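You operate a simulated robot arm through the tools that you are given. There is no shell and no other tool. Be economical: measure what you need, move in short steps, check, and stop when the job is done.

You run a simulated robot arm. Do the job below in one go: nothing can be reset, and whatever is moved stays where it is left.

## Task
Shut, clamp and tape the carton in the nest.
Fine: dial to its height, then one pass of the tape head; park it again.

The check looks at the end state, three seconds after you hand in, the way a careful person would. Anything else that was tipped, shoved, dropped, spilled or broken makes it a failure.

## Robot
A 7-joint arm with a two-finger parallel gripper, fixed in place. Base frame: the origin is at the foot of the arm, x ahead of it, y to its left, z up; the work surface is at about z = 0.78. Units: m, degrees, N and s.
With the tool pointing down near the work surface it reaches from about 0.14 to 0.7 m from the base axis. Its first joint turns from -115.0 to 115.0 degrees. Payload 3.91 kg.
The TCP is the grasp point between the finger pads, 0.03 m short of the fingertips. In the tool frame z runs along the fingers and y along their closing line. Largest opening 0.11 m; finger width 0.02, thickness 0.01; the body of the gripper, 0.048 by 0.112 m, starts 0.055 m behind the TCP.
Orientation is that of the tool frame in the base frame, as [roll, pitch, yaw] about the fixed x, y, z axes, in that order (R = Rz(yaw) Ry(pitch) Rx(roll)). With the fingers straight down and closing along the base's y, the tool's x points along the base's -x, its y along +y and its z along -z.

## Interface
- The arm moves only by the tool jog_arm. Its argument "deltas" is a list of rows, each an object (a shift or turn left out is 0, a gripper value left out holds the last) with "offset": the shift along the tool's x, y, z in m, a list of three; "rot": the turn, a rotation vector about the tool's x, y, z in degrees, a list of three; "grip": the gripper command, from -1 (fully open) to 1 (shut), values between in proportion. In form: [{"offset": [tx, ty, tz], "rot": [ax, ay, az], "grip": grip}, ...]. A call has 1 to 8 rows; each row is the pose to reach, as a shift and turn from the pose commanded when the call began, along the tool's axes at that moment. A row lasts 0.2 s, in which the tool goes at most 0.05 m and 8.6 degrees; a call with a longer step from one row to the next is refused whole, and so is a gripper value outside its range. A pose out of reach is approached as far as the arm can. The call stops where the force on the tool passes 40 N (or 10 N more than at its start, if that is more) or the arm is blocked; 0.2 s more then pass. The fingers move at their own pace (about 0.108 m/s each) and stop on an object; they squeeze with about 40 N. The grip force told is the motor's: it shows also when the fingers shut on nothing. Time passes only in rows, and 0.2 s behind the last, so rows that repeat a pose let the fingers close. The reply holds the time, the measured pose of the TCP, the force on the tool along the base axes, the opening and the grip force, in the units named above and with some noise, with the torque about the TCP (base axes, N m) and any sound that the robot's microphone picked up.
- Cameras (640 x 400 px; columns grow to the right, rows downward): "scene" is fixed at [0.2191, -0.4994, 1.7125]; the picture's right is [0.96, -0.29, 0.00], its down [-0.16, -0.55, -0.82] and it looks along [0.23, 0.78, -0.57] (base axes); focal length 320 px, centre (320, 200). "wrist" rides on the gripper at [0.072, 0.017, -0.103] in the tool frame; the picture's right is [-0.23, 0.97, 0.00], its down [-0.76, -0.18, -0.62] and it looks along [-0.61, -0.14, 0.78] (tool axes); focal length 222 px, centre (320, 200). There is no depth. A picture from a camera that has moved, and an enlarged one, comes with that camera's place and axes in the base frame and with its lens.
- snapshot(camera): a new picture of that camera. The clock stands still meanwhile.
- move_column(by): slides the trunk up (or, below 0, down) by that many m; the arm rides with it, the base frame stays. It gives what a move gives, with no picture.
- zoom(camera, box): a new picture of the part [left, top, right, bottom] of that camera's present view, enlarged. The clock stands still meanwhile.
- hand_in(): hands the job in; it is judged then, once.

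Go step by step. Nothing tells you positions but the pictures and the camera data: compare them with the known pose of the tool, close in by small moves and look again before you grip or let go. The budget is 120 turns and 68 pictures, counting those below and the enlarged ones. Unless the task says otherwise, let go and move clear before handing in, and close with one line.

The tools are called after "Call:" as a command line: name --argument value ..., lists and objects as JSON in quotes. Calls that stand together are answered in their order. jog_arm: Moves the arm, as the interface text tells. Its arguments: {"type":"object","properties":{"deltas":{"type":"array"}},"required":["deltas"]} The other tools are called the same way: move_column (by) slides the trunk up or down; snapshot (camera) takes a picture; zoom (camera, box) takes an enlarged picture of a part of a camera's view; hand_in () hands the job in.

At the start:

```text
time: 0.0
tcp_pos: [0.3205, 0.3449, 1.3571]
orientation: [-180.0, 0.1, -180.0]
contact_force: [-0.2, -0.9, -0.3]
torque: [0.03, 0.0, -0.06]
opening: 0.1097
finger_force: 0.1
trunk travel left (down, up): [-0.9, 0.09]
```

scene: 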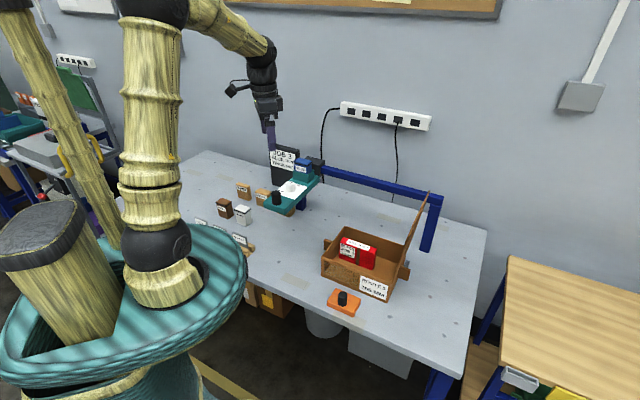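
wrist: 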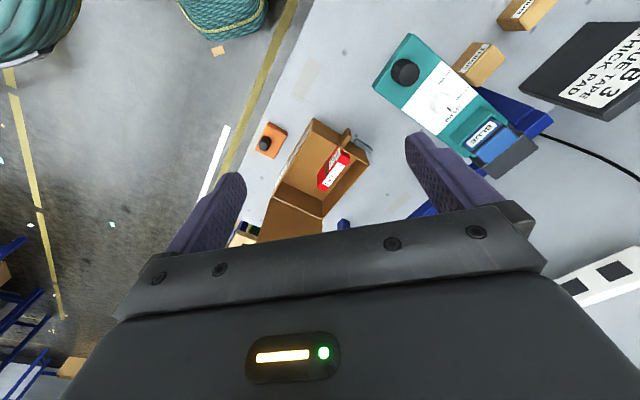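

I see a carton with an open lid in a nest, an orange clamp with a black knob, a teal tape head on a blue rail, and labels I need to read. I'll zoom in on these first.

Call:
zoom --camera "scene" --box '[300, 180, 460, 330]'

Call:
zoom --camera "scene" --box '[180, 130, 340, 260]'

Call:
zoom --camera "wrist" --box '[360, 0, 640, 190]'

```text
2.67 times, centred on (380, 255) of scene
camera zoom: at [0.2191, -0.4994, 1.7125], right [0.96, -0.29, 0.0], down [-0.16, -0.55, -0.82], along [0.23, 0.78, -0.57], focal length 854 px, centre (160, 53)
```

zoom: 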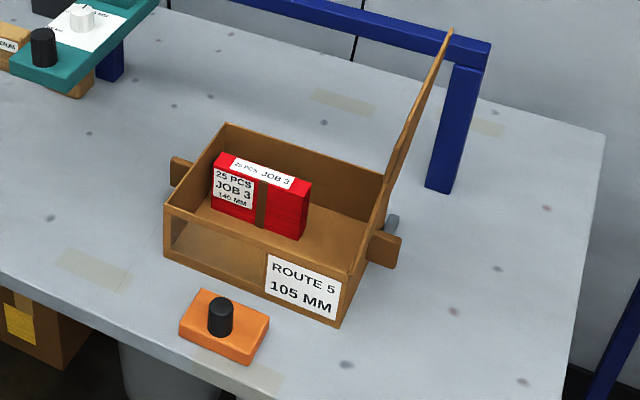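

```text
3.08 times, centred on (260, 195) of scene
camera zoom: at [0.2191, -0.4994, 1.7125], right [0.96, -0.29, 0.0], down [-0.16, -0.55, -0.82], along [0.23, 0.78, -0.57], focal length 985 px, centre (505, 215)
```

zoom: 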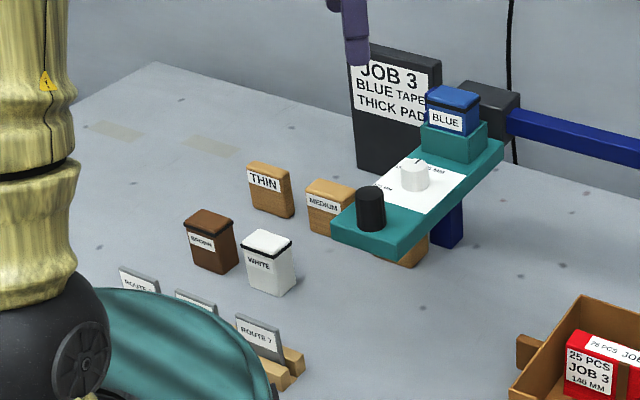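

```text
2.11 times, centred on (500, 95) of wrist
camera zoom: at [0.2482, 0.3603, 1.4595], right [0.23, 0.97, 0.0], down [0.76, -0.18, 0.62], along [0.61, -0.14, -0.78], focal length 468 px, centre (-59, 421)
```

zoom: 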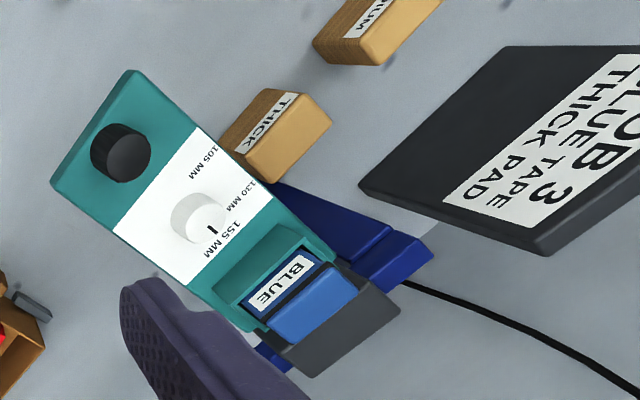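

Carton: open lid hinged at its right end, labelled 105 mm; the tape head sits parked on a rail running at about 45°, with its dial to be set. I'll bring the wrist camera closer to the carton and the orange part.

Call:
jog_arm --deltas '[{"offset": [0.005, -0.03, 0.035]}, {"offset": [0.01, -0.06, 0.07]}, {"offset": [0.015, -0.09, 0.105]}, {"offset": [0.02, -0.12, 0.14]}, {"offset": [0.025, -0.15, 0.175]}, {"offset": [0.03, -0.18, 0.21]}]'

Call:
snapshot --camera "wrist"

```text
time: 1.4
tcp_pos: [0.29, 0.1661, 1.1482]
orientation: [179.9, 0.0, -180.0]
contact_force: [-0.1, 0.3, 0.1]
torque: [0.02, 0.02, 0.01]
opening: 0.1102
finger_force: 0.1
trunk travel left (down, up): [-0.9, 0.09]
```

```text
62 pictures are left
camera wrist: at [0.2168, 0.1814, 1.2527], right [0.23, 0.97, 0.0], down [0.76, -0.18, 0.62], along [0.61, -0.14, -0.78], focal length 222 px, centre (320, 200)
```

wrist: 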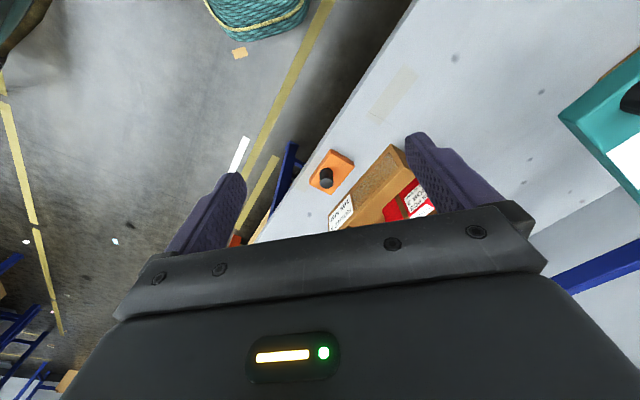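

The camera sees best straight down, so I'll move above the carton, staying high above the raised lid.

Call:
jog_arm --deltas '[{"offset": [-0.03, 0.0, -0.035]}, {"offset": [-0.06, 0.0, -0.07]}, {"offset": [-0.1, 0.0, -0.1]}, {"offset": [-0.14, 0.0, -0.11]}, {"offset": [-0.18, 0.01, -0.11]}, {"offset": [-0.22, 0.02, -0.11]}]'

Call:
snapshot --camera "wrist"

```text
time: 2.8
tcp_pos: [0.5104, 0.1882, 1.256]
orientation: [-180.0, -0.1, -179.9]
contact_force: [0.6, 0.5, 0.4]
torque: [-0.01, 0.02, 0.02]
opening: 0.1102
finger_force: 0.0
trunk travel left (down, up): [-0.9, 0.09]
```

```text
61 pictures are left
camera wrist: at [0.4386, 0.2033, 1.3604], right [0.23, 0.97, 0.0], down [0.76, -0.18, 0.62], along [0.61, -0.14, -0.78], focal length 222 px, centre (320, 200)
```

wrist: 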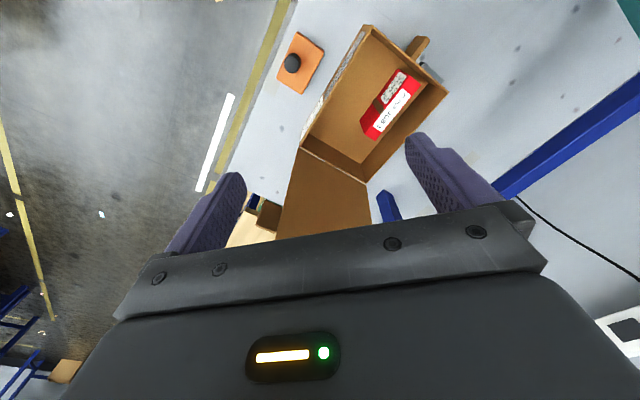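

Call:
zoom --camera "wrist" --box '[250, 0, 470, 140]'

Call:
zoom --camera "scene" --box '[310, 215, 420, 320]'

```text
2.86 times, centred on (360, 70) of wrist
camera zoom: at [0.4386, 0.2033, 1.3604], right [0.23, 0.97, 0.0], down [0.76, -0.18, 0.62], along [0.61, -0.14, -0.78], focal length 635 px, centre (206, 571)
```

zoom: 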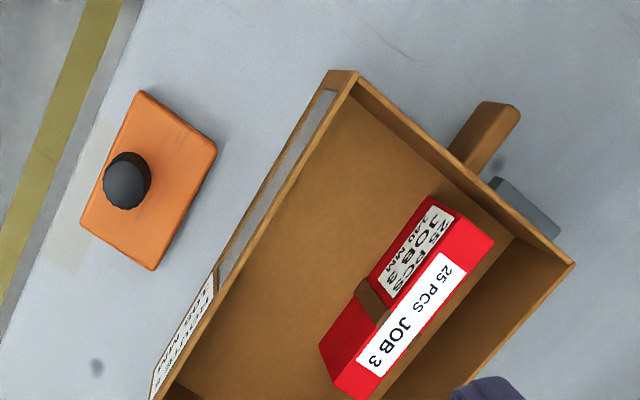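

```text
3.81 times, centred on (365, 268) of scene
camera zoom: at [0.2191, -0.4994, 1.7125], right [0.96, -0.29, 0.0], down [-0.16, -0.55, -0.82], along [0.23, 0.78, -0.57], focal length 1220 px, centre (149, -57)
```

zoom: 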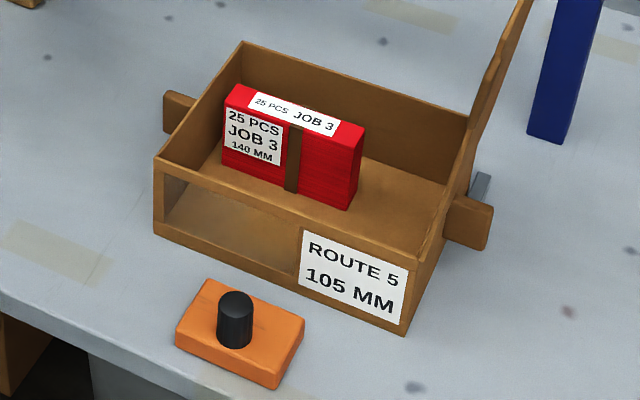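

The carton is about 0.26 × 0.20 m, turned 45°, with its lid hinged at the far right end and leaning slightly outward. The orange block in front of it looks like a sliding clamp. Next I'll shut the fingers and go around outside the lid.

Call:
jog_arm --deltas '[{"offset": [-0.02, -0.045, 0.0], "grip": 1}, {"offset": [-0.04, -0.09, 0.0]}, {"offset": [-0.06, -0.13, 0.0]}, {"offset": [-0.08, -0.17, 0.0]}, {"offset": [-0.11, -0.2, 0.0]}, {"offset": [-0.15, -0.21, 0.02]}, {"offset": [-0.19, -0.21, 0.05]}, {"offset": [-0.2, -0.21, 0.09]}]'

Call:
snapshot --camera "scene"

Call:
snapshot --camera "wrist"

```text
time: 4.6
tcp_pos: [0.71, -0.0247, 1.163]
orientation: [180.0, 0.1, -180.0]
contact_force: [-0.2, 1.1, 0.0]
torque: [0.03, 0.02, -0.05]
opening: 0.0
finger_force: 37.5
trunk travel left (down, up): [-0.9, 0.09]
```

```text
58 pictures are left
```

scene: 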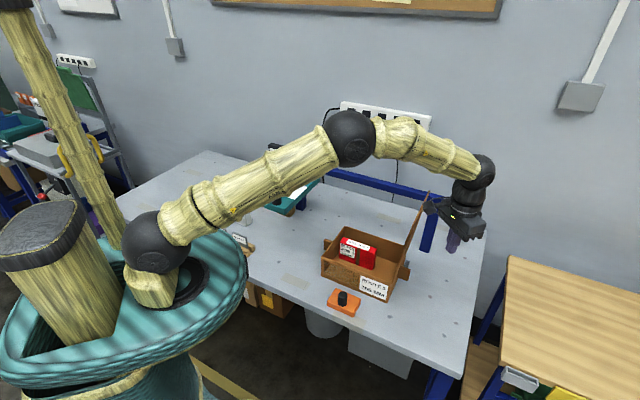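

```text
57 pictures are left
camera wrist: at [0.6373, -0.0086, 1.2666], right [0.23, 0.97, 0.0], down [0.76, -0.18, 0.62], along [0.61, -0.14, -0.78], focal length 222 px, centre (320, 200)
```

wrist: 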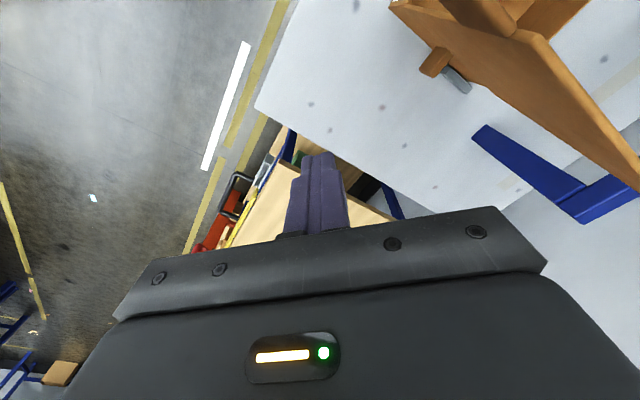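

The lid's outer face is in view and matches my estimate. I'll lower, then move up beside its outside face.

Call:
jog_arm --deltas '[{"offset": [-0.03, 0.02, 0.03]}, {"offset": [-0.05, 0.05, 0.055]}, {"offset": [-0.05, 0.08, 0.065]}]'

Call:
snapshot --camera "wrist"

```text
time: 5.4
tcp_pos: [0.7603, 0.058, 1.0994]
orientation: [-180.0, -0.2, 180.0]
contact_force: [-0.2, 0.0, 0.0]
torque: [-0.01, 0.01, -0.01]
opening: 0.0
finger_force: 37.6
trunk travel left (down, up): [-0.9, 0.09]
```

```text
56 pictures are left
camera wrist: at [0.6882, 0.0736, 1.2026], right [0.23, 0.97, 0.0], down [0.76, -0.18, 0.62], along [0.61, -0.14, -0.78], focal length 222 px, centre (320, 200)
```

wrist: 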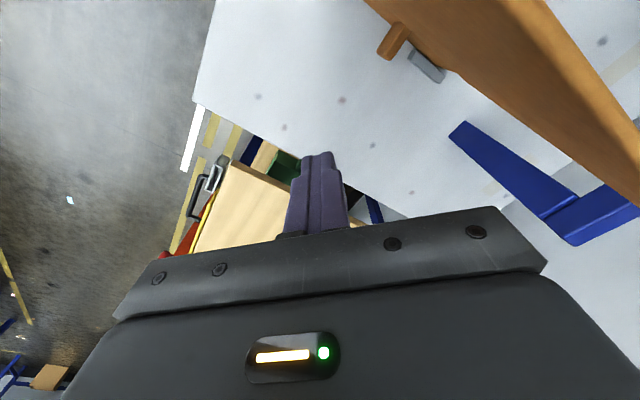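

Reach is fine. Now I'll push gently towards the carton's far end to swing the lid up and over.

Call:
jog_arm --deltas '[{"offset": [0.014, 0.014, 0]}, {"offset": [0.028, 0.028, 0]}, {"offset": [0.042, 0.042, 0]}, {"offset": [0.05, 0.05, 0]}, {"offset": [0.058, 0.058, 0]}, {"offset": [0.066, 0.066, 0]}, {"offset": [0.074, 0.074, 0]}, {"offset": [0.082, 0.082, 0]}]'

Call:
snapshot --camera "scene"

```text
time: 7.2
tcp_pos: [0.6784, 0.1375, 1.1]
orientation: [180.0, -0.1, 180.0]
contact_force: [0.3, 0.5, 0.1]
torque: [0.0, 0.0, -0.01]
opening: 0.0
finger_force: 37.7
trunk travel left (down, up): [-0.9, 0.09]
```

```text
55 pictures are left
```

scene: 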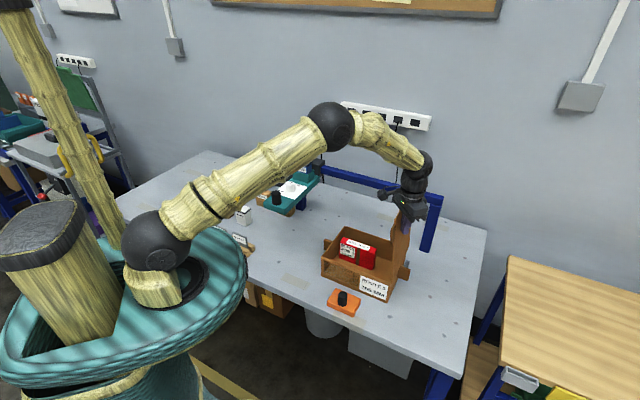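

The lid is now roughly vertical and yielding freely. I'll continue along an arc inward and down.

Call:
jog_arm --deltas '[{"offset": [0.012, 0.012, 0]}, {"offset": [0.024, 0.024, 0.003]}, {"offset": [0.036, 0.036, 0.008]}, {"offset": [0.048, 0.048, 0.014]}, {"offset": [0.06, 0.06, 0.022]}, {"offset": [0.072, 0.072, 0.032]}, {"offset": [0.084, 0.084, 0.044]}, {"offset": [0.094, 0.094, 0.058]}]'

Call:
snapshot --camera "scene"

```text
time: 9.0
tcp_pos: [0.5847, 0.2317, 1.0439]
orientation: [179.9, -0.1, -180.0]
contact_force: [0.2, 0.6, -0.4]
torque: [0.0, 0.02, -0.03]
opening: 0.0002
finger_force: 38.2
trunk travel left (down, up): [-0.9, 0.09]
```

```text
54 pictures are left
```

scene: 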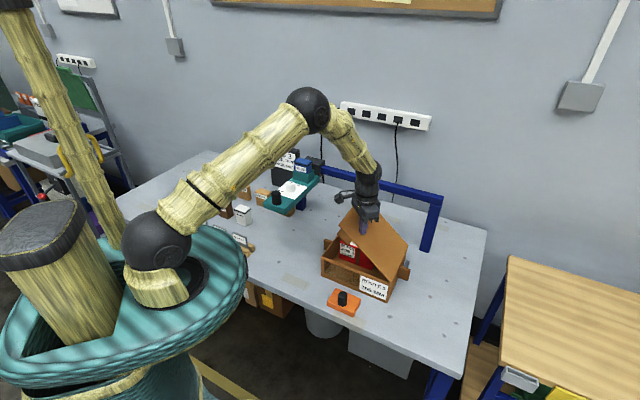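

The lid is at about 45° and following the fingers. I'll keep pressing it down.

Call:
jog_arm --deltas '[{"offset": [0.007, 0.007, 0.015]}, {"offset": [0.013, 0.013, 0.03]}, {"offset": [0.019, 0.019, 0.045]}, {"offset": [0.024, 0.024, 0.06]}, {"offset": [0.028, 0.028, 0.075]}, {"offset": [0.031, 0.031, 0.09]}, {"offset": [0.033, 0.033, 0.105]}]'

Call:
snapshot --camera "scene"

```text
time: 10.6
tcp_pos: [0.5512, 0.2637, 0.9371]
orientation: [-180.0, 0.0, 180.0]
contact_force: [-0.2, -0.6, -0.6]
torque: [0.02, -0.01, 0.02]
opening: 0.0
finger_force: 37.5
trunk travel left (down, up): [-0.9, 0.09]
```

```text
53 pictures are left
```

scene: 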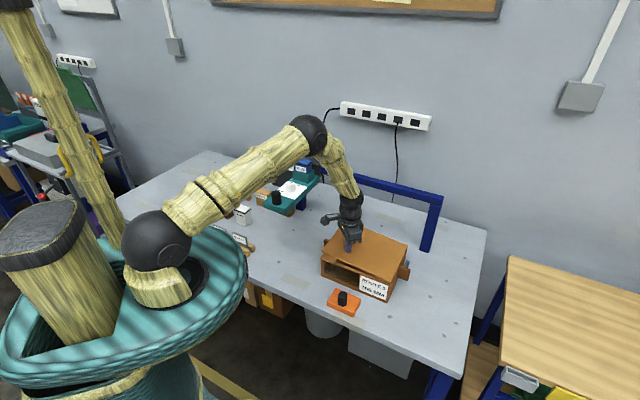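

Nearly shut. I'll press the last bit in small steps and watch the force.

Call:
jog_arm --deltas '[{"offset": [0, 0, 0.004]}, {"offset": [0, 0, 0.008]}, {"offset": [0, 0, 0.012]}, {"offset": [0, 0, 0.016]}, {"offset": [0, 0, 0.018]}]'

Call:
zoom --camera "scene" --box '[300, 190, 430, 320]'

```text
time: 11.8
tcp_pos: [0.5508, 0.2656, 0.9206]
orientation: [180.0, 0.1, 180.0]
contact_force: [-0.2, -0.5, 1.0]
torque: [0.04, 0.01, 0.01]
opening: 0.0
finger_force: 38.2
trunk travel left (down, up): [-0.9, 0.09]
```

```text
3.08 times, centred on (365, 255) of scene
camera zoom: at [0.2191, -0.4994, 1.7125], right [0.96, -0.29, 0.0], down [-0.16, -0.55, -0.82], along [0.23, 0.78, -0.57], focal length 985 px, centre (182, 31)
```

zoom: 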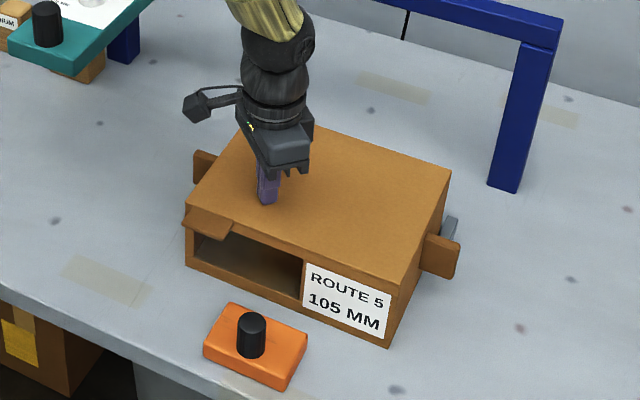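

The lid appears flat. I'll lift off and see whether it stays, and look at the tab on the left front corner.

Call:
jog_arm --deltas '[{"offset": [0, 0, -0.03]}, {"offset": [0.03, 0, -0.07]}, {"offset": [0.06, 0, -0.115]}, {"offset": [0.08, 0, -0.15]}, {"offset": [0.08, 0, -0.19]}]'

Call:
zoom --camera "scene" --box '[300, 190, 430, 320]'

Call:
snapshot --camera "wrist"

```text
refused: row 3 steps farther than a row can; nothing moved
```

```text
3.08 times, centred on (365, 255) of scene
camera zoom: at [0.2191, -0.4994, 1.7125], right [0.96, -0.29, 0.0], down [-0.16, -0.55, -0.82], along [0.23, 0.78, -0.57], focal length 985 px, centre (182, 31)
```

zoom: 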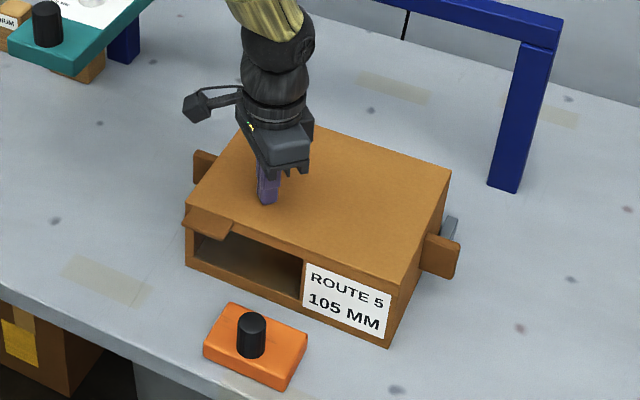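

```text
50 pictures are left
camera wrist: at [0.4791, 0.2805, 1.0241], right [0.23, 0.97, 0.0], down [0.76, -0.18, 0.62], along [0.61, -0.14, -0.78], focal length 222 px, centre (320, 200)
```

wrist: 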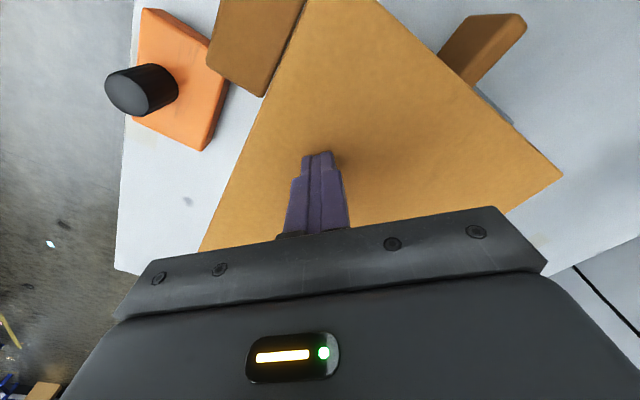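

Row too long; retrying with shorter rows.

Call:
jog_arm --deltas '[{"offset": [0, 0, -0.03]}, {"offset": [0.02, 0, -0.07]}, {"offset": [0.04, 0, -0.11]}, {"offset": [0.06, 0, -0.15]}, {"offset": [0.07, 0, -0.19]}, {"offset": [0.07, 0, -0.22]}]'

Call:
snapshot --camera "wrist"

Call:
zoom --camera "scene" --box '[310, 220, 410, 300]'

```text
time: 13.2
tcp_pos: [0.4801, 0.265, 1.1424]
orientation: [180.0, 0.0, -180.0]
contact_force: [-0.9, -0.1, -1.2]
torque: [0.02, 0.03, -0.02]
opening: 0.0
finger_force: 37.7
trunk travel left (down, up): [-0.9, 0.09]
```

```text
49 pictures are left
camera wrist: at [0.4075, 0.2805, 1.2469], right [0.23, 0.97, 0.0], down [0.76, -0.18, 0.62], along [0.61, -0.14, -0.78], focal length 222 px, centre (320, 200)
```

wrist: 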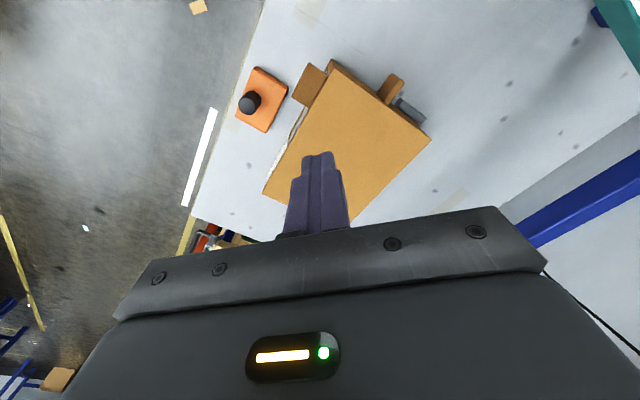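

```text
5.00 times, centred on (360, 260) of scene
camera zoom: at [0.2191, -0.4994, 1.7125], right [0.96, -0.29, 0.0], down [-0.16, -0.55, -0.82], along [0.23, 0.78, -0.57], focal length 1600 px, centre (120, -100)
```

zoom: 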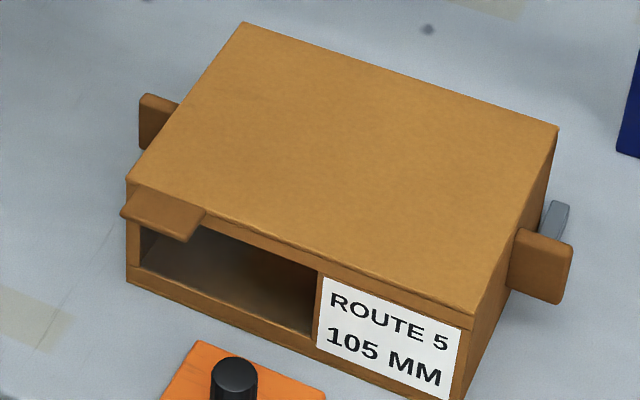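

The lid stays shut flat, with its pull tab overhanging the front left. Next is the orange clamp knob, at about (0.485, 0.133), top near z = 0.85. I'll turn the gripper 45° and hover over it.

Call:
jog_arm --deltas '[{"offset": [0, -0.03, 0.0], "rot": [0, 0, 7.5], "grip": -0.27}, {"offset": [0, -0.06, 0.02], "rot": [0, 0, 15]}, {"offset": [0, -0.09, 0.05], "rot": [0, 0, 22.5]}, {"offset": [0, -0.12, 0.08], "rot": [0, 0, 30]}, {"offset": [-0.005, -0.132, 0.12], "rot": [0, 0, 37.5]}, {"offset": [-0.005, -0.132, 0.16], "rot": [0, 0, 45]}, {"offset": [-0.005, -0.132, 0.19], "rot": [0, 0, 45]}]'

Call:
snapshot --camera "wrist"

Call:
zoom --camera "scene" --box '[300, 220, 420, 320]'

```text
time: 14.8
tcp_pos: [0.4895, 0.1337, 0.9476]
orientation: [-180.0, 0.0, 134.9]
contact_force: [-0.4, 0.5, -0.3]
torque: [0.0, 0.02, 0.02]
opening: 0.0699
finger_force: 0.0
trunk travel left (down, up): [-0.9, 0.09]
```

```text
47 pictures are left
camera wrist: at [0.4506, 0.1951, 1.0506], right [0.85, 0.53, 0.0], down [0.41, -0.66, 0.62], along [0.33, -0.53, -0.78], focal length 222 px, centre (320, 200)
```

wrist: 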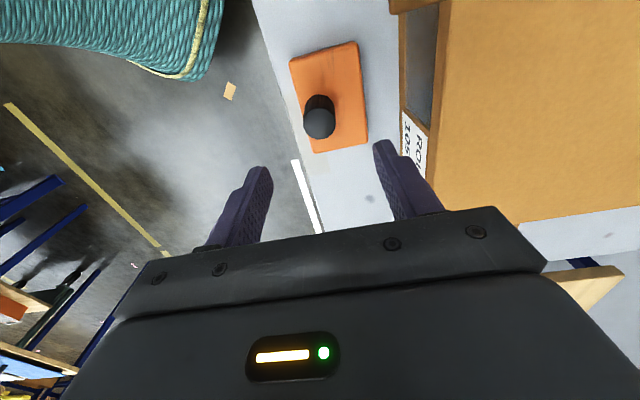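

```text
4.00 times, centred on (360, 270) of scene
camera zoom: at [0.2191, -0.4994, 1.7125], right [0.96, -0.29, 0.0], down [-0.16, -0.55, -0.82], along [0.23, 0.78, -0.57], focal length 1280 px, centre (160, -80)
```

zoom: 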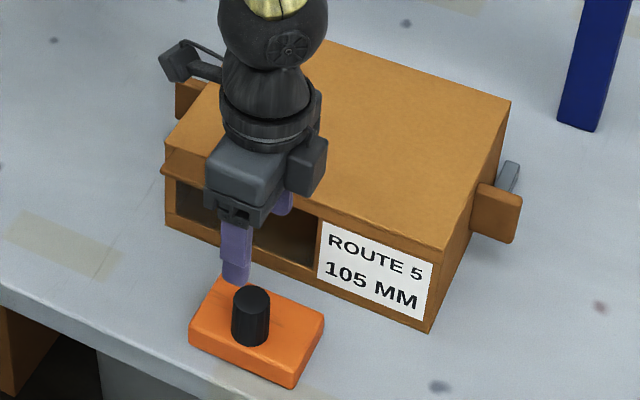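

The TCP is centred over the knob within a couple of mm. I'll descend so the pads surround it, then close.

Call:
jog_arm --deltas '[{"offset": [0, 0, 0.03]}, {"offset": [0, 0, 0.06]}, {"offset": [0, 0, 0.085]}, {"offset": [0, 0, 0.093]}, {"offset": [0, 0, 0.093], "grip": 1}, {"offset": [0, 0, 0.093], "grip": 1}, {"offset": [0, 0, 0.093], "grip": 1}]'

Call:
zoom --camera "scene" --box '[300, 220, 420, 320]'

```text
time: 16.4
tcp_pos: [0.4886, 0.134, 0.8559]
orientation: [179.9, 0.1, 135.1]
contact_force: [11.3, 13.2, 3.7]
torque: [0.21, 0.09, 0.02]
opening: 0.0314
finger_force: 44.5
trunk travel left (down, up): [-0.9, 0.09]
```

```text
4.00 times, centred on (360, 270) of scene
camera zoom: at [0.2191, -0.4994, 1.7125], right [0.96, -0.29, 0.0], down [-0.16, -0.55, -0.82], along [0.23, 0.78, -0.57], focal length 1280 px, centre (160, -80)
```

zoom: 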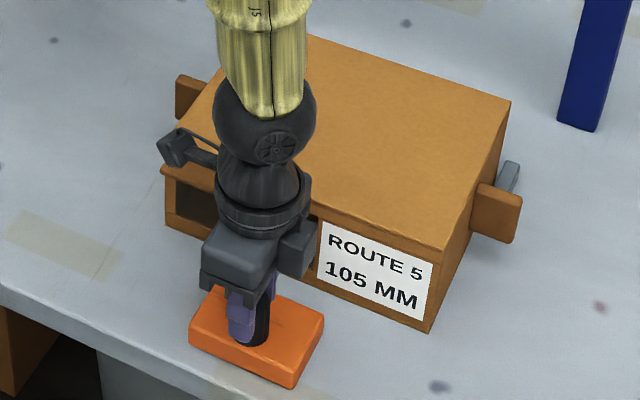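

The knob is gripped, opening 31 mm. Now I'll slide the clamp towards the carton in small steps.

Call:
jog_arm --deltas '[{"offset": [0, 0.004, 0]}, {"offset": [0, 0.009, 0]}, {"offset": [0, 0.014, 0]}, {"offset": [0, 0.019, 0]}, {"offset": [0, 0.024, 0]}]'

Call:
zoom --camera "scene" --box '[300, 220, 420, 320]'

```text
time: 17.6
tcp_pos: [0.504, 0.1481, 0.8552]
orientation: [-179.8, -0.2, 134.9]
contact_force: [-0.8, -6.2, -10.7]
torque: [0.36, -0.17, -0.1]
opening: 0.0316
finger_force: 44.6
trunk travel left (down, up): [-0.9, 0.09]
```

```text
4.00 times, centred on (360, 270) of scene
camera zoom: at [0.2191, -0.4994, 1.7125], right [0.96, -0.29, 0.0], down [-0.16, -0.55, -0.82], along [0.23, 0.78, -0.57], focal length 1280 px, centre (160, -80)
```

zoom: 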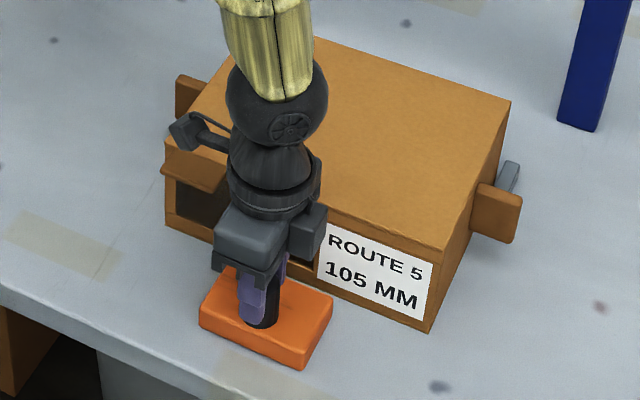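

The block slides with light resistance. I'll continue slowly until it meets the carton.

Call:
jog_arm --deltas '[{"offset": [0, 0.003, 0]}, {"offset": [0, 0.006, 0]}, {"offset": [0, 0.009, 0]}, {"offset": [0, 0.012, 0]}, {"offset": [0, 0.015, 0]}, {"offset": [0, 0.018, 0]}]'

Call:
zoom --camera "scene" --box '[300, 220, 420, 320]'

```text
time: 19.0
tcp_pos: [0.5173, 0.1628, 0.8572]
orientation: [-179.9, -0.1, 135.1]
contact_force: [-1.2, -3.4, -20.5]
torque: [0.76, -0.47, -0.07]
opening: 0.0316
finger_force: 44.3
trunk travel left (down, up): [-0.9, 0.09]
```

```text
4.00 times, centred on (360, 270) of scene
camera zoom: at [0.2191, -0.4994, 1.7125], right [0.96, -0.29, 0.0], down [-0.16, -0.55, -0.82], along [0.23, 0.78, -0.57], focal length 1280 px, centre (160, -80)
```

zoom: 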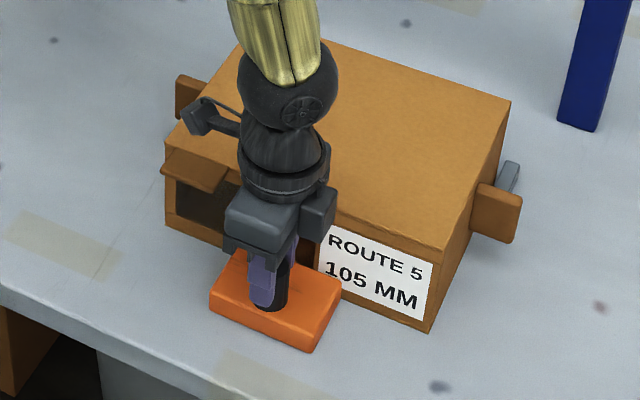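

It's still sliding, with the vertical pull on the tool growing. I'll ease 2 mm down and continue.

Call:
jog_arm --deltas '[{"offset": [0, 0.0, 0.002]}, {"offset": [0, 0.003, 0.002]}, {"offset": [0, 0.006, 0.002]}, {"offset": [0, 0.009, 0.002]}, {"offset": [0, 0.012, 0.002]}]'

Call:
zoom --camera "scene" --box '[300, 220, 420, 320]'

Call:
snapshot --camera "wrist"

```text
time: 20.2
tcp_pos: [0.5168, 0.1627, 0.855]
orientation: [-179.1, -0.1, 134.8]
contact_force: [-10.6, -8.3, 16.3]
torque: [0.13, -0.28, 0.01]
opening: 0.0319
finger_force: 44.8
trunk travel left (down, up): [-0.9, 0.09]
stopped in row 5: the force on the tool passed its limit at 42 N (the readings are from after the stop); the commanded pose is now the measured one
```

```text
4.00 times, centred on (360, 270) of scene
camera zoom: at [0.2191, -0.4994, 1.7125], right [0.96, -0.29, 0.0], down [-0.16, -0.55, -0.82], along [0.23, 0.78, -0.57], focal length 1280 px, centre (160, -80)
```

zoom: 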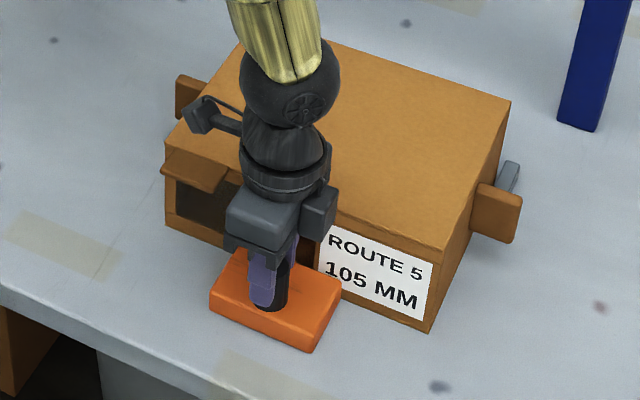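

```text
41 pictures are left
camera wrist: at [0.4797, 0.2252, 0.9593], right [0.85, 0.53, -0.02], down [0.42, -0.66, 0.62], along [0.32, -0.54, -0.78], focal length 222 px, centre (320, 200)
```

wrist: 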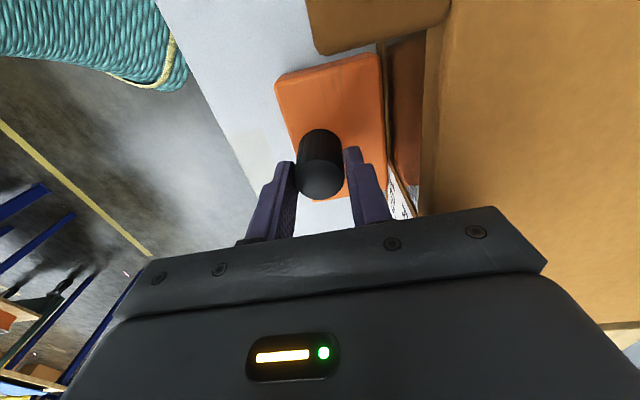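

The clamp has come up hard against the carton. I'll release it gently, rise, and check that it stays.

Call:
jog_arm --deltas '[{"offset": [0, 0, 0], "grip": 0.1}, {"offset": [0, 0, 0]}, {"offset": [0, 0, -0.03]}, {"offset": [0, 0, -0.07]}, {"offset": [0, 0, -0.11]}, {"offset": [0, 0, -0.15]}, {"offset": [0, 0, -0.19]}]'

Call:
snapshot --camera "wrist"

Call:
zoom --camera "scene" --box '[300, 220, 420, 320]'

```text
time: 21.8
tcp_pos: [0.5213, 0.165, 1.0451]
orientation: [-179.4, 0.0, 134.9]
contact_force: [-0.4, 0.6, 0.4]
torque: [-0.02, -0.02, -0.02]
opening: 0.0496
finger_force: 0.1
trunk travel left (down, up): [-0.9, 0.09]
```

```text
40 pictures are left
camera wrist: at [0.4823, 0.2277, 1.1486], right [0.85, 0.53, -0.01], down [0.42, -0.66, 0.62], along [0.32, -0.54, -0.78], focal length 222 px, centre (320, 200)
```

wrist: 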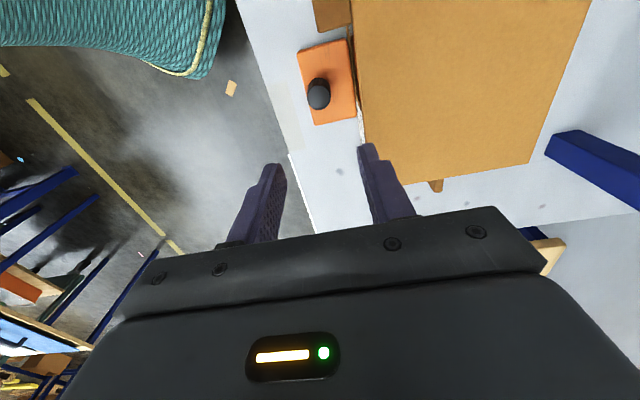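

```text
4.00 times, centred on (360, 270) of scene
camera zoom: at [0.2191, -0.4994, 1.7125], right [0.96, -0.29, 0.0], down [-0.16, -0.55, -0.82], along [0.23, 0.78, -0.57], focal length 1280 px, centre (160, -80)
```

zoom: 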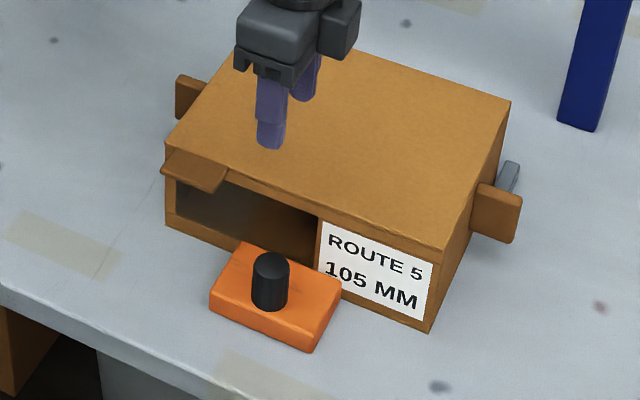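

The clamp holds flush against the carton front. Now I'll go up and over to look at the tape head's dial.

Call:
jog_arm --deltas '[{"offset": [0.01, 0.005, -0.045]}, {"offset": [0.03, 0.015, -0.085]}, {"offset": [0.06, 0.035, -0.12]}, {"offset": [0.1, 0.06, -0.13]}, {"offset": [0.14, 0.085, -0.14]}, {"offset": [0.18, 0.11, -0.145]}, {"offset": [0.22, 0.135, -0.15]}, {"offset": [0.26, 0.16, -0.155]}]'

Call:
jog_arm --deltas '[{"offset": [0.03, 0.016, 0.0]}, {"offset": [0.06, 0.032, 0.0]}, {"offset": [0.09, 0.049, 0.0]}]'

Call:
snapshot --camera "wrist"

```text
refused: row 3 steps farther than a row can; nothing moved
```

```text
time: 22.6
tcp_pos: [0.4906, 0.2659, 1.0444]
orientation: [-179.1, -0.1, 134.9]
contact_force: [-0.2, -0.4, -0.3]
torque: [0.0, 0.0, -0.04]
opening: 0.0497
finger_force: 0.1
trunk travel left (down, up): [-0.9, 0.09]
```

```text
38 pictures are left
camera wrist: at [0.4523, 0.3282, 1.1479], right [0.85, 0.53, -0.01], down [0.42, -0.66, 0.62], along [0.32, -0.54, -0.78], focal length 222 px, centre (320, 200)
```

wrist: 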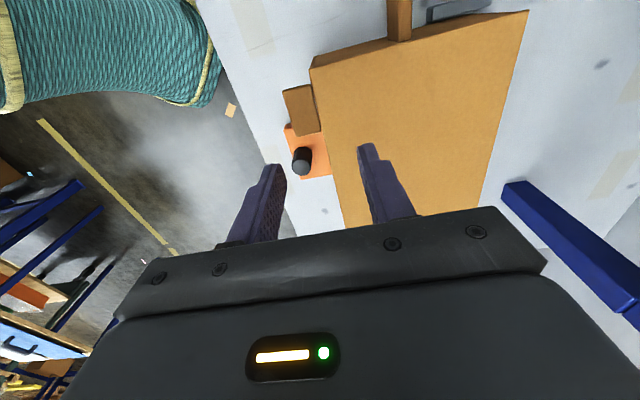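

The first call was refused but the second ran, and the arm is clear. I'll continue up and over, correcting the small roll.

Call:
jog_arm --deltas '[{"offset": [0.01, 0.005, -0.045], "rot": [-0.9, 0, 0]}, {"offset": [0.03, 0.015, -0.085], "rot": [-0.9, 0, 0]}, {"offset": [0.06, 0.035, -0.11], "rot": [-0.9, 0, 0]}, {"offset": [0.1, 0.06, -0.12], "rot": [-0.9, 0, 0]}, {"offset": [0.14, 0.085, -0.13], "rot": [-0.9, 0, 0]}, {"offset": [0.18, 0.11, -0.14], "rot": [-0.9, 0, 0]}, {"offset": [0.22, 0.135, -0.15], "rot": [-0.9, 0, 0]}, {"offset": [0.257, 0.158, -0.156], "rot": [-0.9, 0, 0]}]'

Call:
snapshot --camera "wrist"

```text
time: 24.4
tcp_pos: [0.4218, 0.5601, 1.1932]
orientation: [179.8, 0.0, 134.9]
contact_force: [-0.5, 0.1, 0.3]
torque: [0.0, 0.01, 0.0]
opening: 0.0494
finger_force: 0.1
trunk travel left (down, up): [-0.9, 0.09]
```

```text
37 pictures are left
camera wrist: at [0.3831, 0.6222, 1.298], right [0.85, 0.53, 0.0], down [0.41, -0.67, 0.62], along [0.33, -0.53, -0.78], focal length 222 px, centre (320, 200)
```

wrist: 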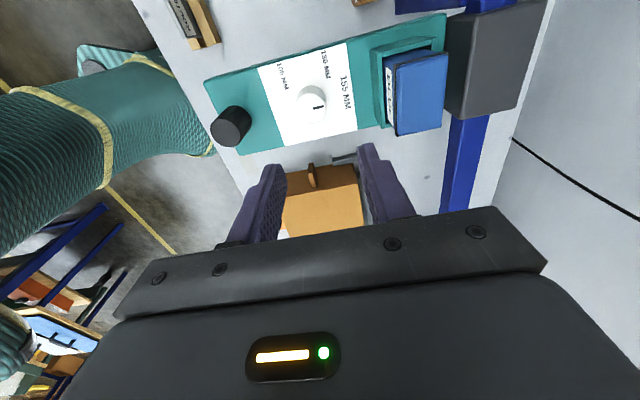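

Call:
zoom --camera "wrist" --box '[200, 20, 380, 160]'

```text
2.86 times, centred on (290, 90) of wrist
camera zoom: at [0.3831, 0.6222, 1.298], right [0.85, 0.53, 0.0], down [0.41, -0.67, 0.62], along [0.33, -0.53, -0.78], focal length 635 px, centre (406, 514)
```

zoom: 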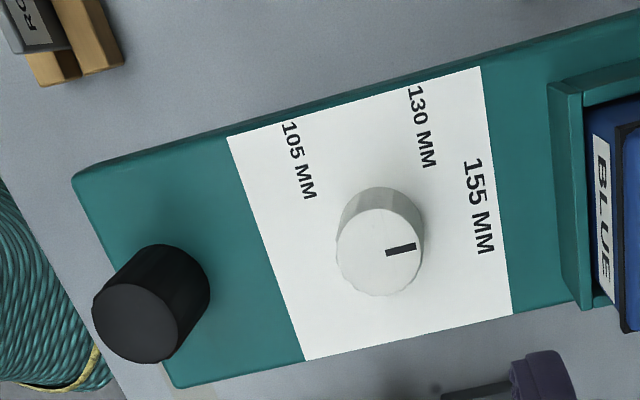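

The dial is at about (0.415, 0.555), top near z = 1.045, with its mark on 155 (towards the rail). It needs roughly 120° counter-clockwise to reach 105. I'll pre-rotate the gripper and hover over it.

Call:
jog_arm --deltas '[{"offset": [0.001, -0.004, 0.015], "rot": [0, 0, 7.5], "grip": -0.27}, {"offset": [0.0014, -0.0085, 0.035], "rot": [0, 0, 15]}, {"offset": [0.0014, -0.0085, 0.06], "rot": [0, 0, 22.5]}, {"offset": [0.0014, -0.0085, 0.083], "rot": [0, 0, 30]}]'

Call:
snapshot --camera "wrist"

Call:
zoom --camera "scene" --box '[240, 130, 350, 220]'

```text
time: 25.4
tcp_pos: [0.4156, 0.5564, 1.114]
orientation: [179.9, -0.2, 104.7]
contact_force: [-0.2, 0.1, -0.2]
torque: [0.01, -0.02, 0.03]
opening: 0.0699
finger_force: 0.0
trunk travel left (down, up): [-0.9, 0.09]
```

```text
35 pictures are left
camera wrist: at [0.4134, 0.6279, 1.2179], right [1.0, 0.03, 0.0], down [0.02, -0.78, 0.62], along [0.02, -0.62, -0.78], focal length 222 px, centre (320, 200)
```

wrist: 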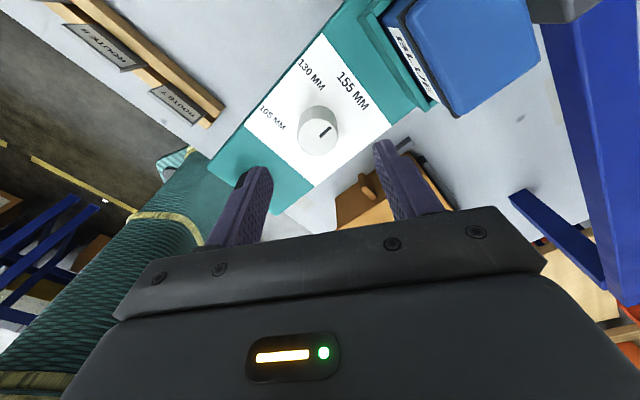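

```text
4.44 times, centred on (295, 175) of scene
camera zoom: at [0.2191, -0.4994, 1.7125], right [0.96, -0.29, 0.0], down [-0.16, -0.55, -0.82], along [0.23, 0.78, -0.57], focal length 1423 px, centre (431, 311)
```

zoom: 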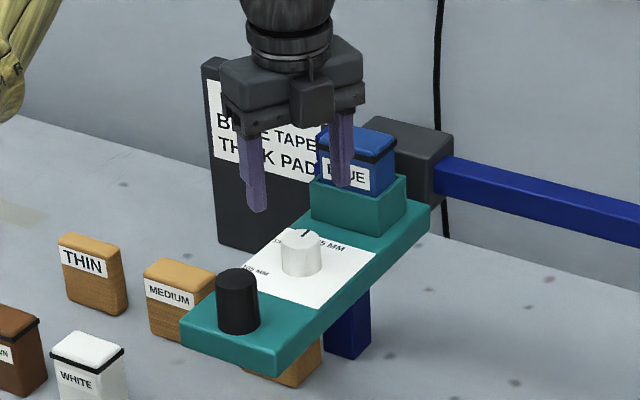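

I'm centred within 2 mm. Descending to straddle the dial, then closing.

Call:
jog_arm --deltas '[{"offset": [-0.001, 0, 0.025]}, {"offset": [-0.0012, 0, 0.045]}, {"offset": [-0.0012, 0, 0.06]}, {"offset": [-0.0012, 0, 0.066]}, {"offset": [-0.0012, 0, 0.066], "grip": 1}, {"offset": [-0.0012, 0, 0.066]}, {"offset": [-0.0012, 0, 0.066]}]'

Call:
zoom --camera "scene" --box '[240, 130, 350, 220]'

```text
time: 27.0
tcp_pos: [0.4136, 0.5526, 1.0487]
orientation: [-179.9, -0.2, 104.9]
contact_force: [-14.6, -7.3, -3.8]
torque: [0.27, 0.46, 0.02]
opening: 0.0351
finger_force: 45.1
trunk travel left (down, up): [-0.9, 0.09]
```

```text
4.44 times, centred on (295, 175) of scene
camera zoom: at [0.2191, -0.4994, 1.7125], right [0.96, -0.29, 0.0], down [-0.16, -0.55, -0.82], along [0.23, 0.78, -0.57], focal length 1423 px, centre (431, 311)
```

zoom: 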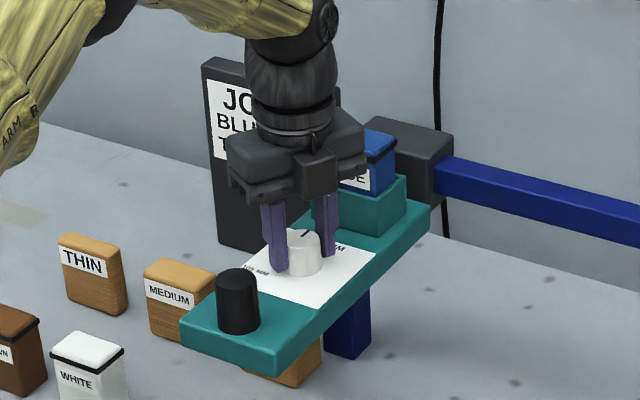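

The dial is gripped. I'll ease off the side load and turn 60° counter-clockwise as a first step.

Call:
jog_arm --deltas '[{"offset": [-0.002, -0.0025, 0], "rot": [0, 0, -7.5]}, {"offset": [-0.002, -0.0025, 0], "rot": [0, 0, -15]}, {"offset": [-0.002, -0.0025, 0], "rot": [0, 0, -22.5]}, {"offset": [-0.002, -0.0025, 0], "rot": [0, 0, -30]}, {"offset": [-0.002, -0.0025, 0], "rot": [0, 0, -37.5]}, {"offset": [-0.002, -0.0025, 0], "rot": [0, 0, -45]}, {"offset": [-0.002, -0.0025, 0], "rot": [0, 0, -52.5]}, {"offset": [-0.002, -0.0025, 0], "rot": [0, 0, -60]}]'

Call:
snapshot --camera "wrist"

```text
time: 28.8
tcp_pos: [0.4183, 0.5527, 1.048]
orientation: [179.7, 0.1, 165.0]
contact_force: [0.9, 7.9, -2.4]
torque: [-0.06, 0.78, -0.07]
opening: 0.0353
finger_force: 44.8
trunk travel left (down, up): [-0.9, 0.09]
```

```text
32 pictures are left
camera wrist: at [0.3519, 0.5856, 1.1524], right [0.47, 0.88, 0.0], down [0.69, -0.37, 0.62], along [0.55, -0.29, -0.78], focal length 222 px, centre (320, 200)
```

wrist: 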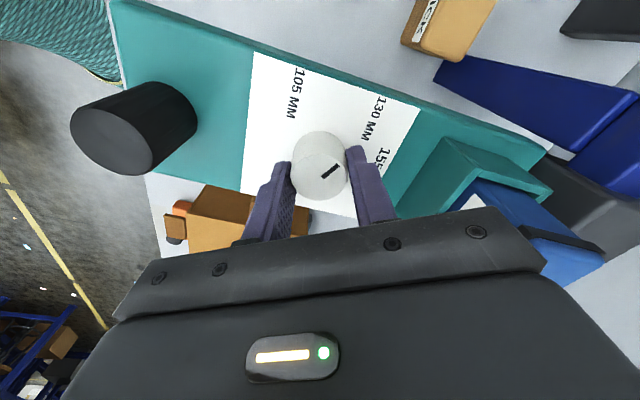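

The mark has followed to about the 130 position. I'll turn another 60°.

Call:
jog_arm --deltas '[{"offset": [0, 0.001, 0], "rot": [0, 0, -7.5]}, {"offset": [0, 0.001, 0], "rot": [0, 0, -15]}, {"offset": [0, 0.001, 0], "rot": [0, 0, -22.5]}, {"offset": [0, 0.001, 0], "rot": [0, 0, -30]}, {"offset": [0, 0.001, 0], "rot": [0, 0, -37.5]}, {"offset": [0, 0.001, 0], "rot": [0, 0, -45]}, {"offset": [0, 0.001, 0], "rot": [0, 0, -52.5]}, {"offset": [0, 0.001, 0], "rot": [0, 0, -60]}]'

Call:
snapshot --camera "wrist"

```text
time: 30.6
tcp_pos: [0.4175, 0.5543, 1.0493]
orientation: [180.0, 0.3, -135.0]
contact_force: [7.2, 15.1, 7.0]
torque: [-0.07, -0.05, -0.06]
opening: 0.0353
finger_force: 45.1
trunk travel left (down, up): [-0.9, 0.09]
```

```text
31 pictures are left
camera wrist: at [0.3543, 0.5126, 1.152], right [-0.53, 0.85, 0.0], down [0.66, 0.41, 0.63], along [0.53, 0.33, -0.78], focal length 222 px, centre (320, 200)
```

wrist: 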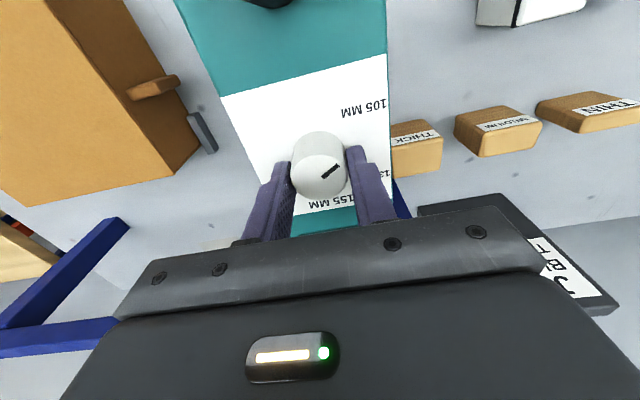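

The mark followed to near 105, but the label's measured bearing (~175° vs. my ~165°) suggests a little more. I'll zoom in to measure.

Call:
zoom --camera "wrist" --box '[260, 70, 420, 220]'

```text
2.67 times, centred on (340, 145) of wrist
camera zoom: at [0.3543, 0.5126, 1.152], right [-0.53, 0.85, 0.0], down [0.66, 0.41, 0.63], along [0.53, 0.33, -0.78], focal length 592 px, centre (267, 347)
```

zoom: 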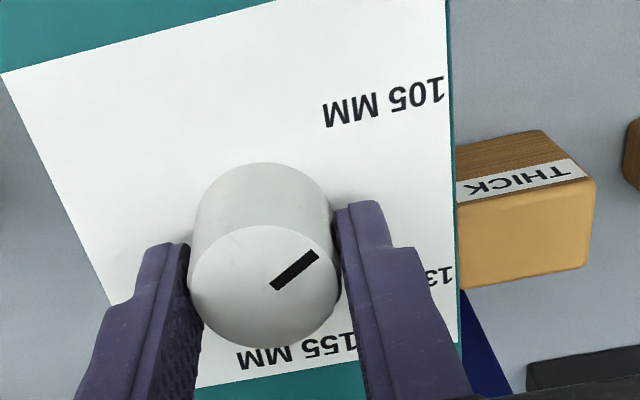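

The mark reads about 162° and the 105 label about 172°. I'll turn a further 8°, then release and lift off to check.

Call:
jog_arm --deltas '[{"offset": [0, 0, 0], "rot": [0, 0, -4]}, {"offset": [0, 0, 0], "rot": [0, 0, -8]}, {"offset": [0, 0, 0], "rot": [0, 0, -8], "grip": -0.27}, {"offset": [0, 0, 0], "rot": [0, 0, -8]}, {"offset": [0, 0, -0.03], "rot": [0, 0, -8]}, {"offset": [0, 0, -0.07], "rot": [0, 0, -8]}, {"offset": [0, 0, -0.1], "rot": [0, 0, -8]}]'

Call:
zoom --camera "wrist" --box '[220, 0, 440, 200]'

```text
time: 32.2
tcp_pos: [0.4153, 0.5527, 1.1487]
orientation: [179.9, 0.3, -127.0]
contact_force: [-0.3, 0.1, 0.7]
torque: [0.01, 0.02, 0.02]
opening: 0.0699
finger_force: 0.0
trunk travel left (down, up): [-0.9, 0.09]
```

```text
2.00 times, centred on (330, 100) of wrist
camera zoom: at [0.3582, 0.5027, 1.2523], right [-0.64, 0.77, 0.0], down [0.6, 0.5, 0.63], along [0.48, 0.4, -0.78], focal length 444 px, centre (300, 400)
```

zoom: 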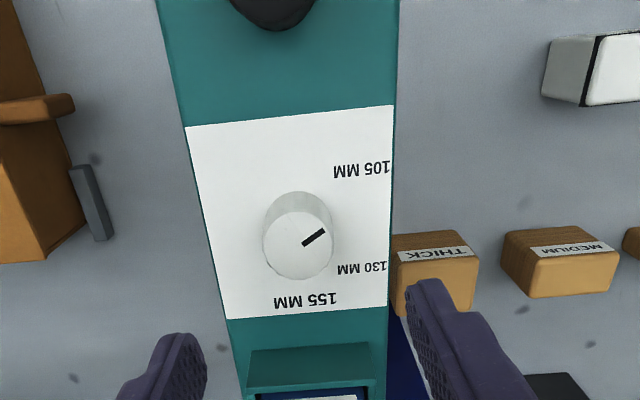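

The reading is unchanged after the last 8°, so the dial sits in its 105 detent; the label centres are symmetric, which fits 60° steps. Now I'll hover over the head's black handle, near (0.343, 0.489).

Call:
jog_arm --deltas '[{"offset": [0.019, 0.0037, 0.0], "rot": [0, 0, 6.6]}, {"offset": [0.038, 0.0074, 0.005], "rot": [0, 0, 13.2]}, {"offset": [0.057, 0.011, 0.01], "rot": [0, 0, 19.8]}, {"offset": [0.076, 0.0147, 0.015], "rot": [0, 0, 26.4]}, {"offset": [0.0953, 0.0184, 0.018], "rot": [0, 0, 33]}]'

Call:
snapshot --camera "wrist"

Call:
zoom --camera "scene" --box '[230, 130, 350, 230]'

```text
time: 33.4
tcp_pos: [0.3448, 0.4875, 1.1312]
orientation: [179.8, 0.2, -160.2]
contact_force: [0.1, 0.3, -0.5]
torque: [0.0, -0.03, 0.01]
opening: 0.0697
finger_force: 0.1
trunk travel left (down, up): [-0.9, 0.09]
```

```text
28 pictures are left
camera wrist: at [0.2697, 0.4765, 1.2348], right [-0.12, 0.99, 0.0], down [0.78, 0.09, 0.62], along [0.62, 0.08, -0.78], focal length 222 px, centre (320, 200)
```

wrist: 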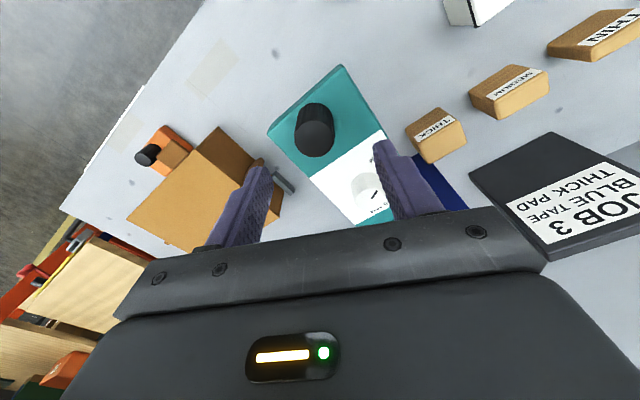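

```text
4.00 times, centred on (290, 180) of scene
camera zoom: at [0.2191, -0.4994, 1.7125], right [0.96, -0.29, 0.0], down [-0.16, -0.55, -0.82], along [0.23, 0.78, -0.57], focal length 1280 px, centre (440, 280)
```

zoom: 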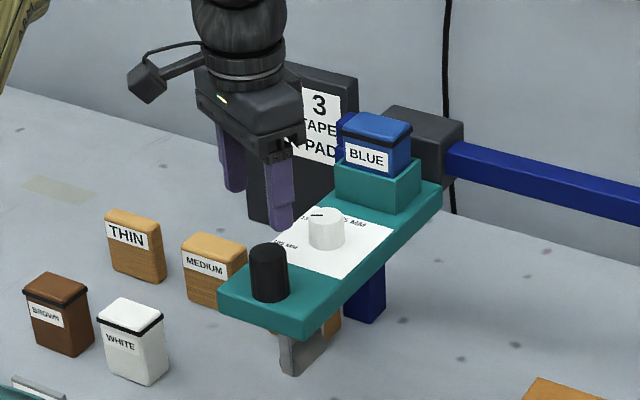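

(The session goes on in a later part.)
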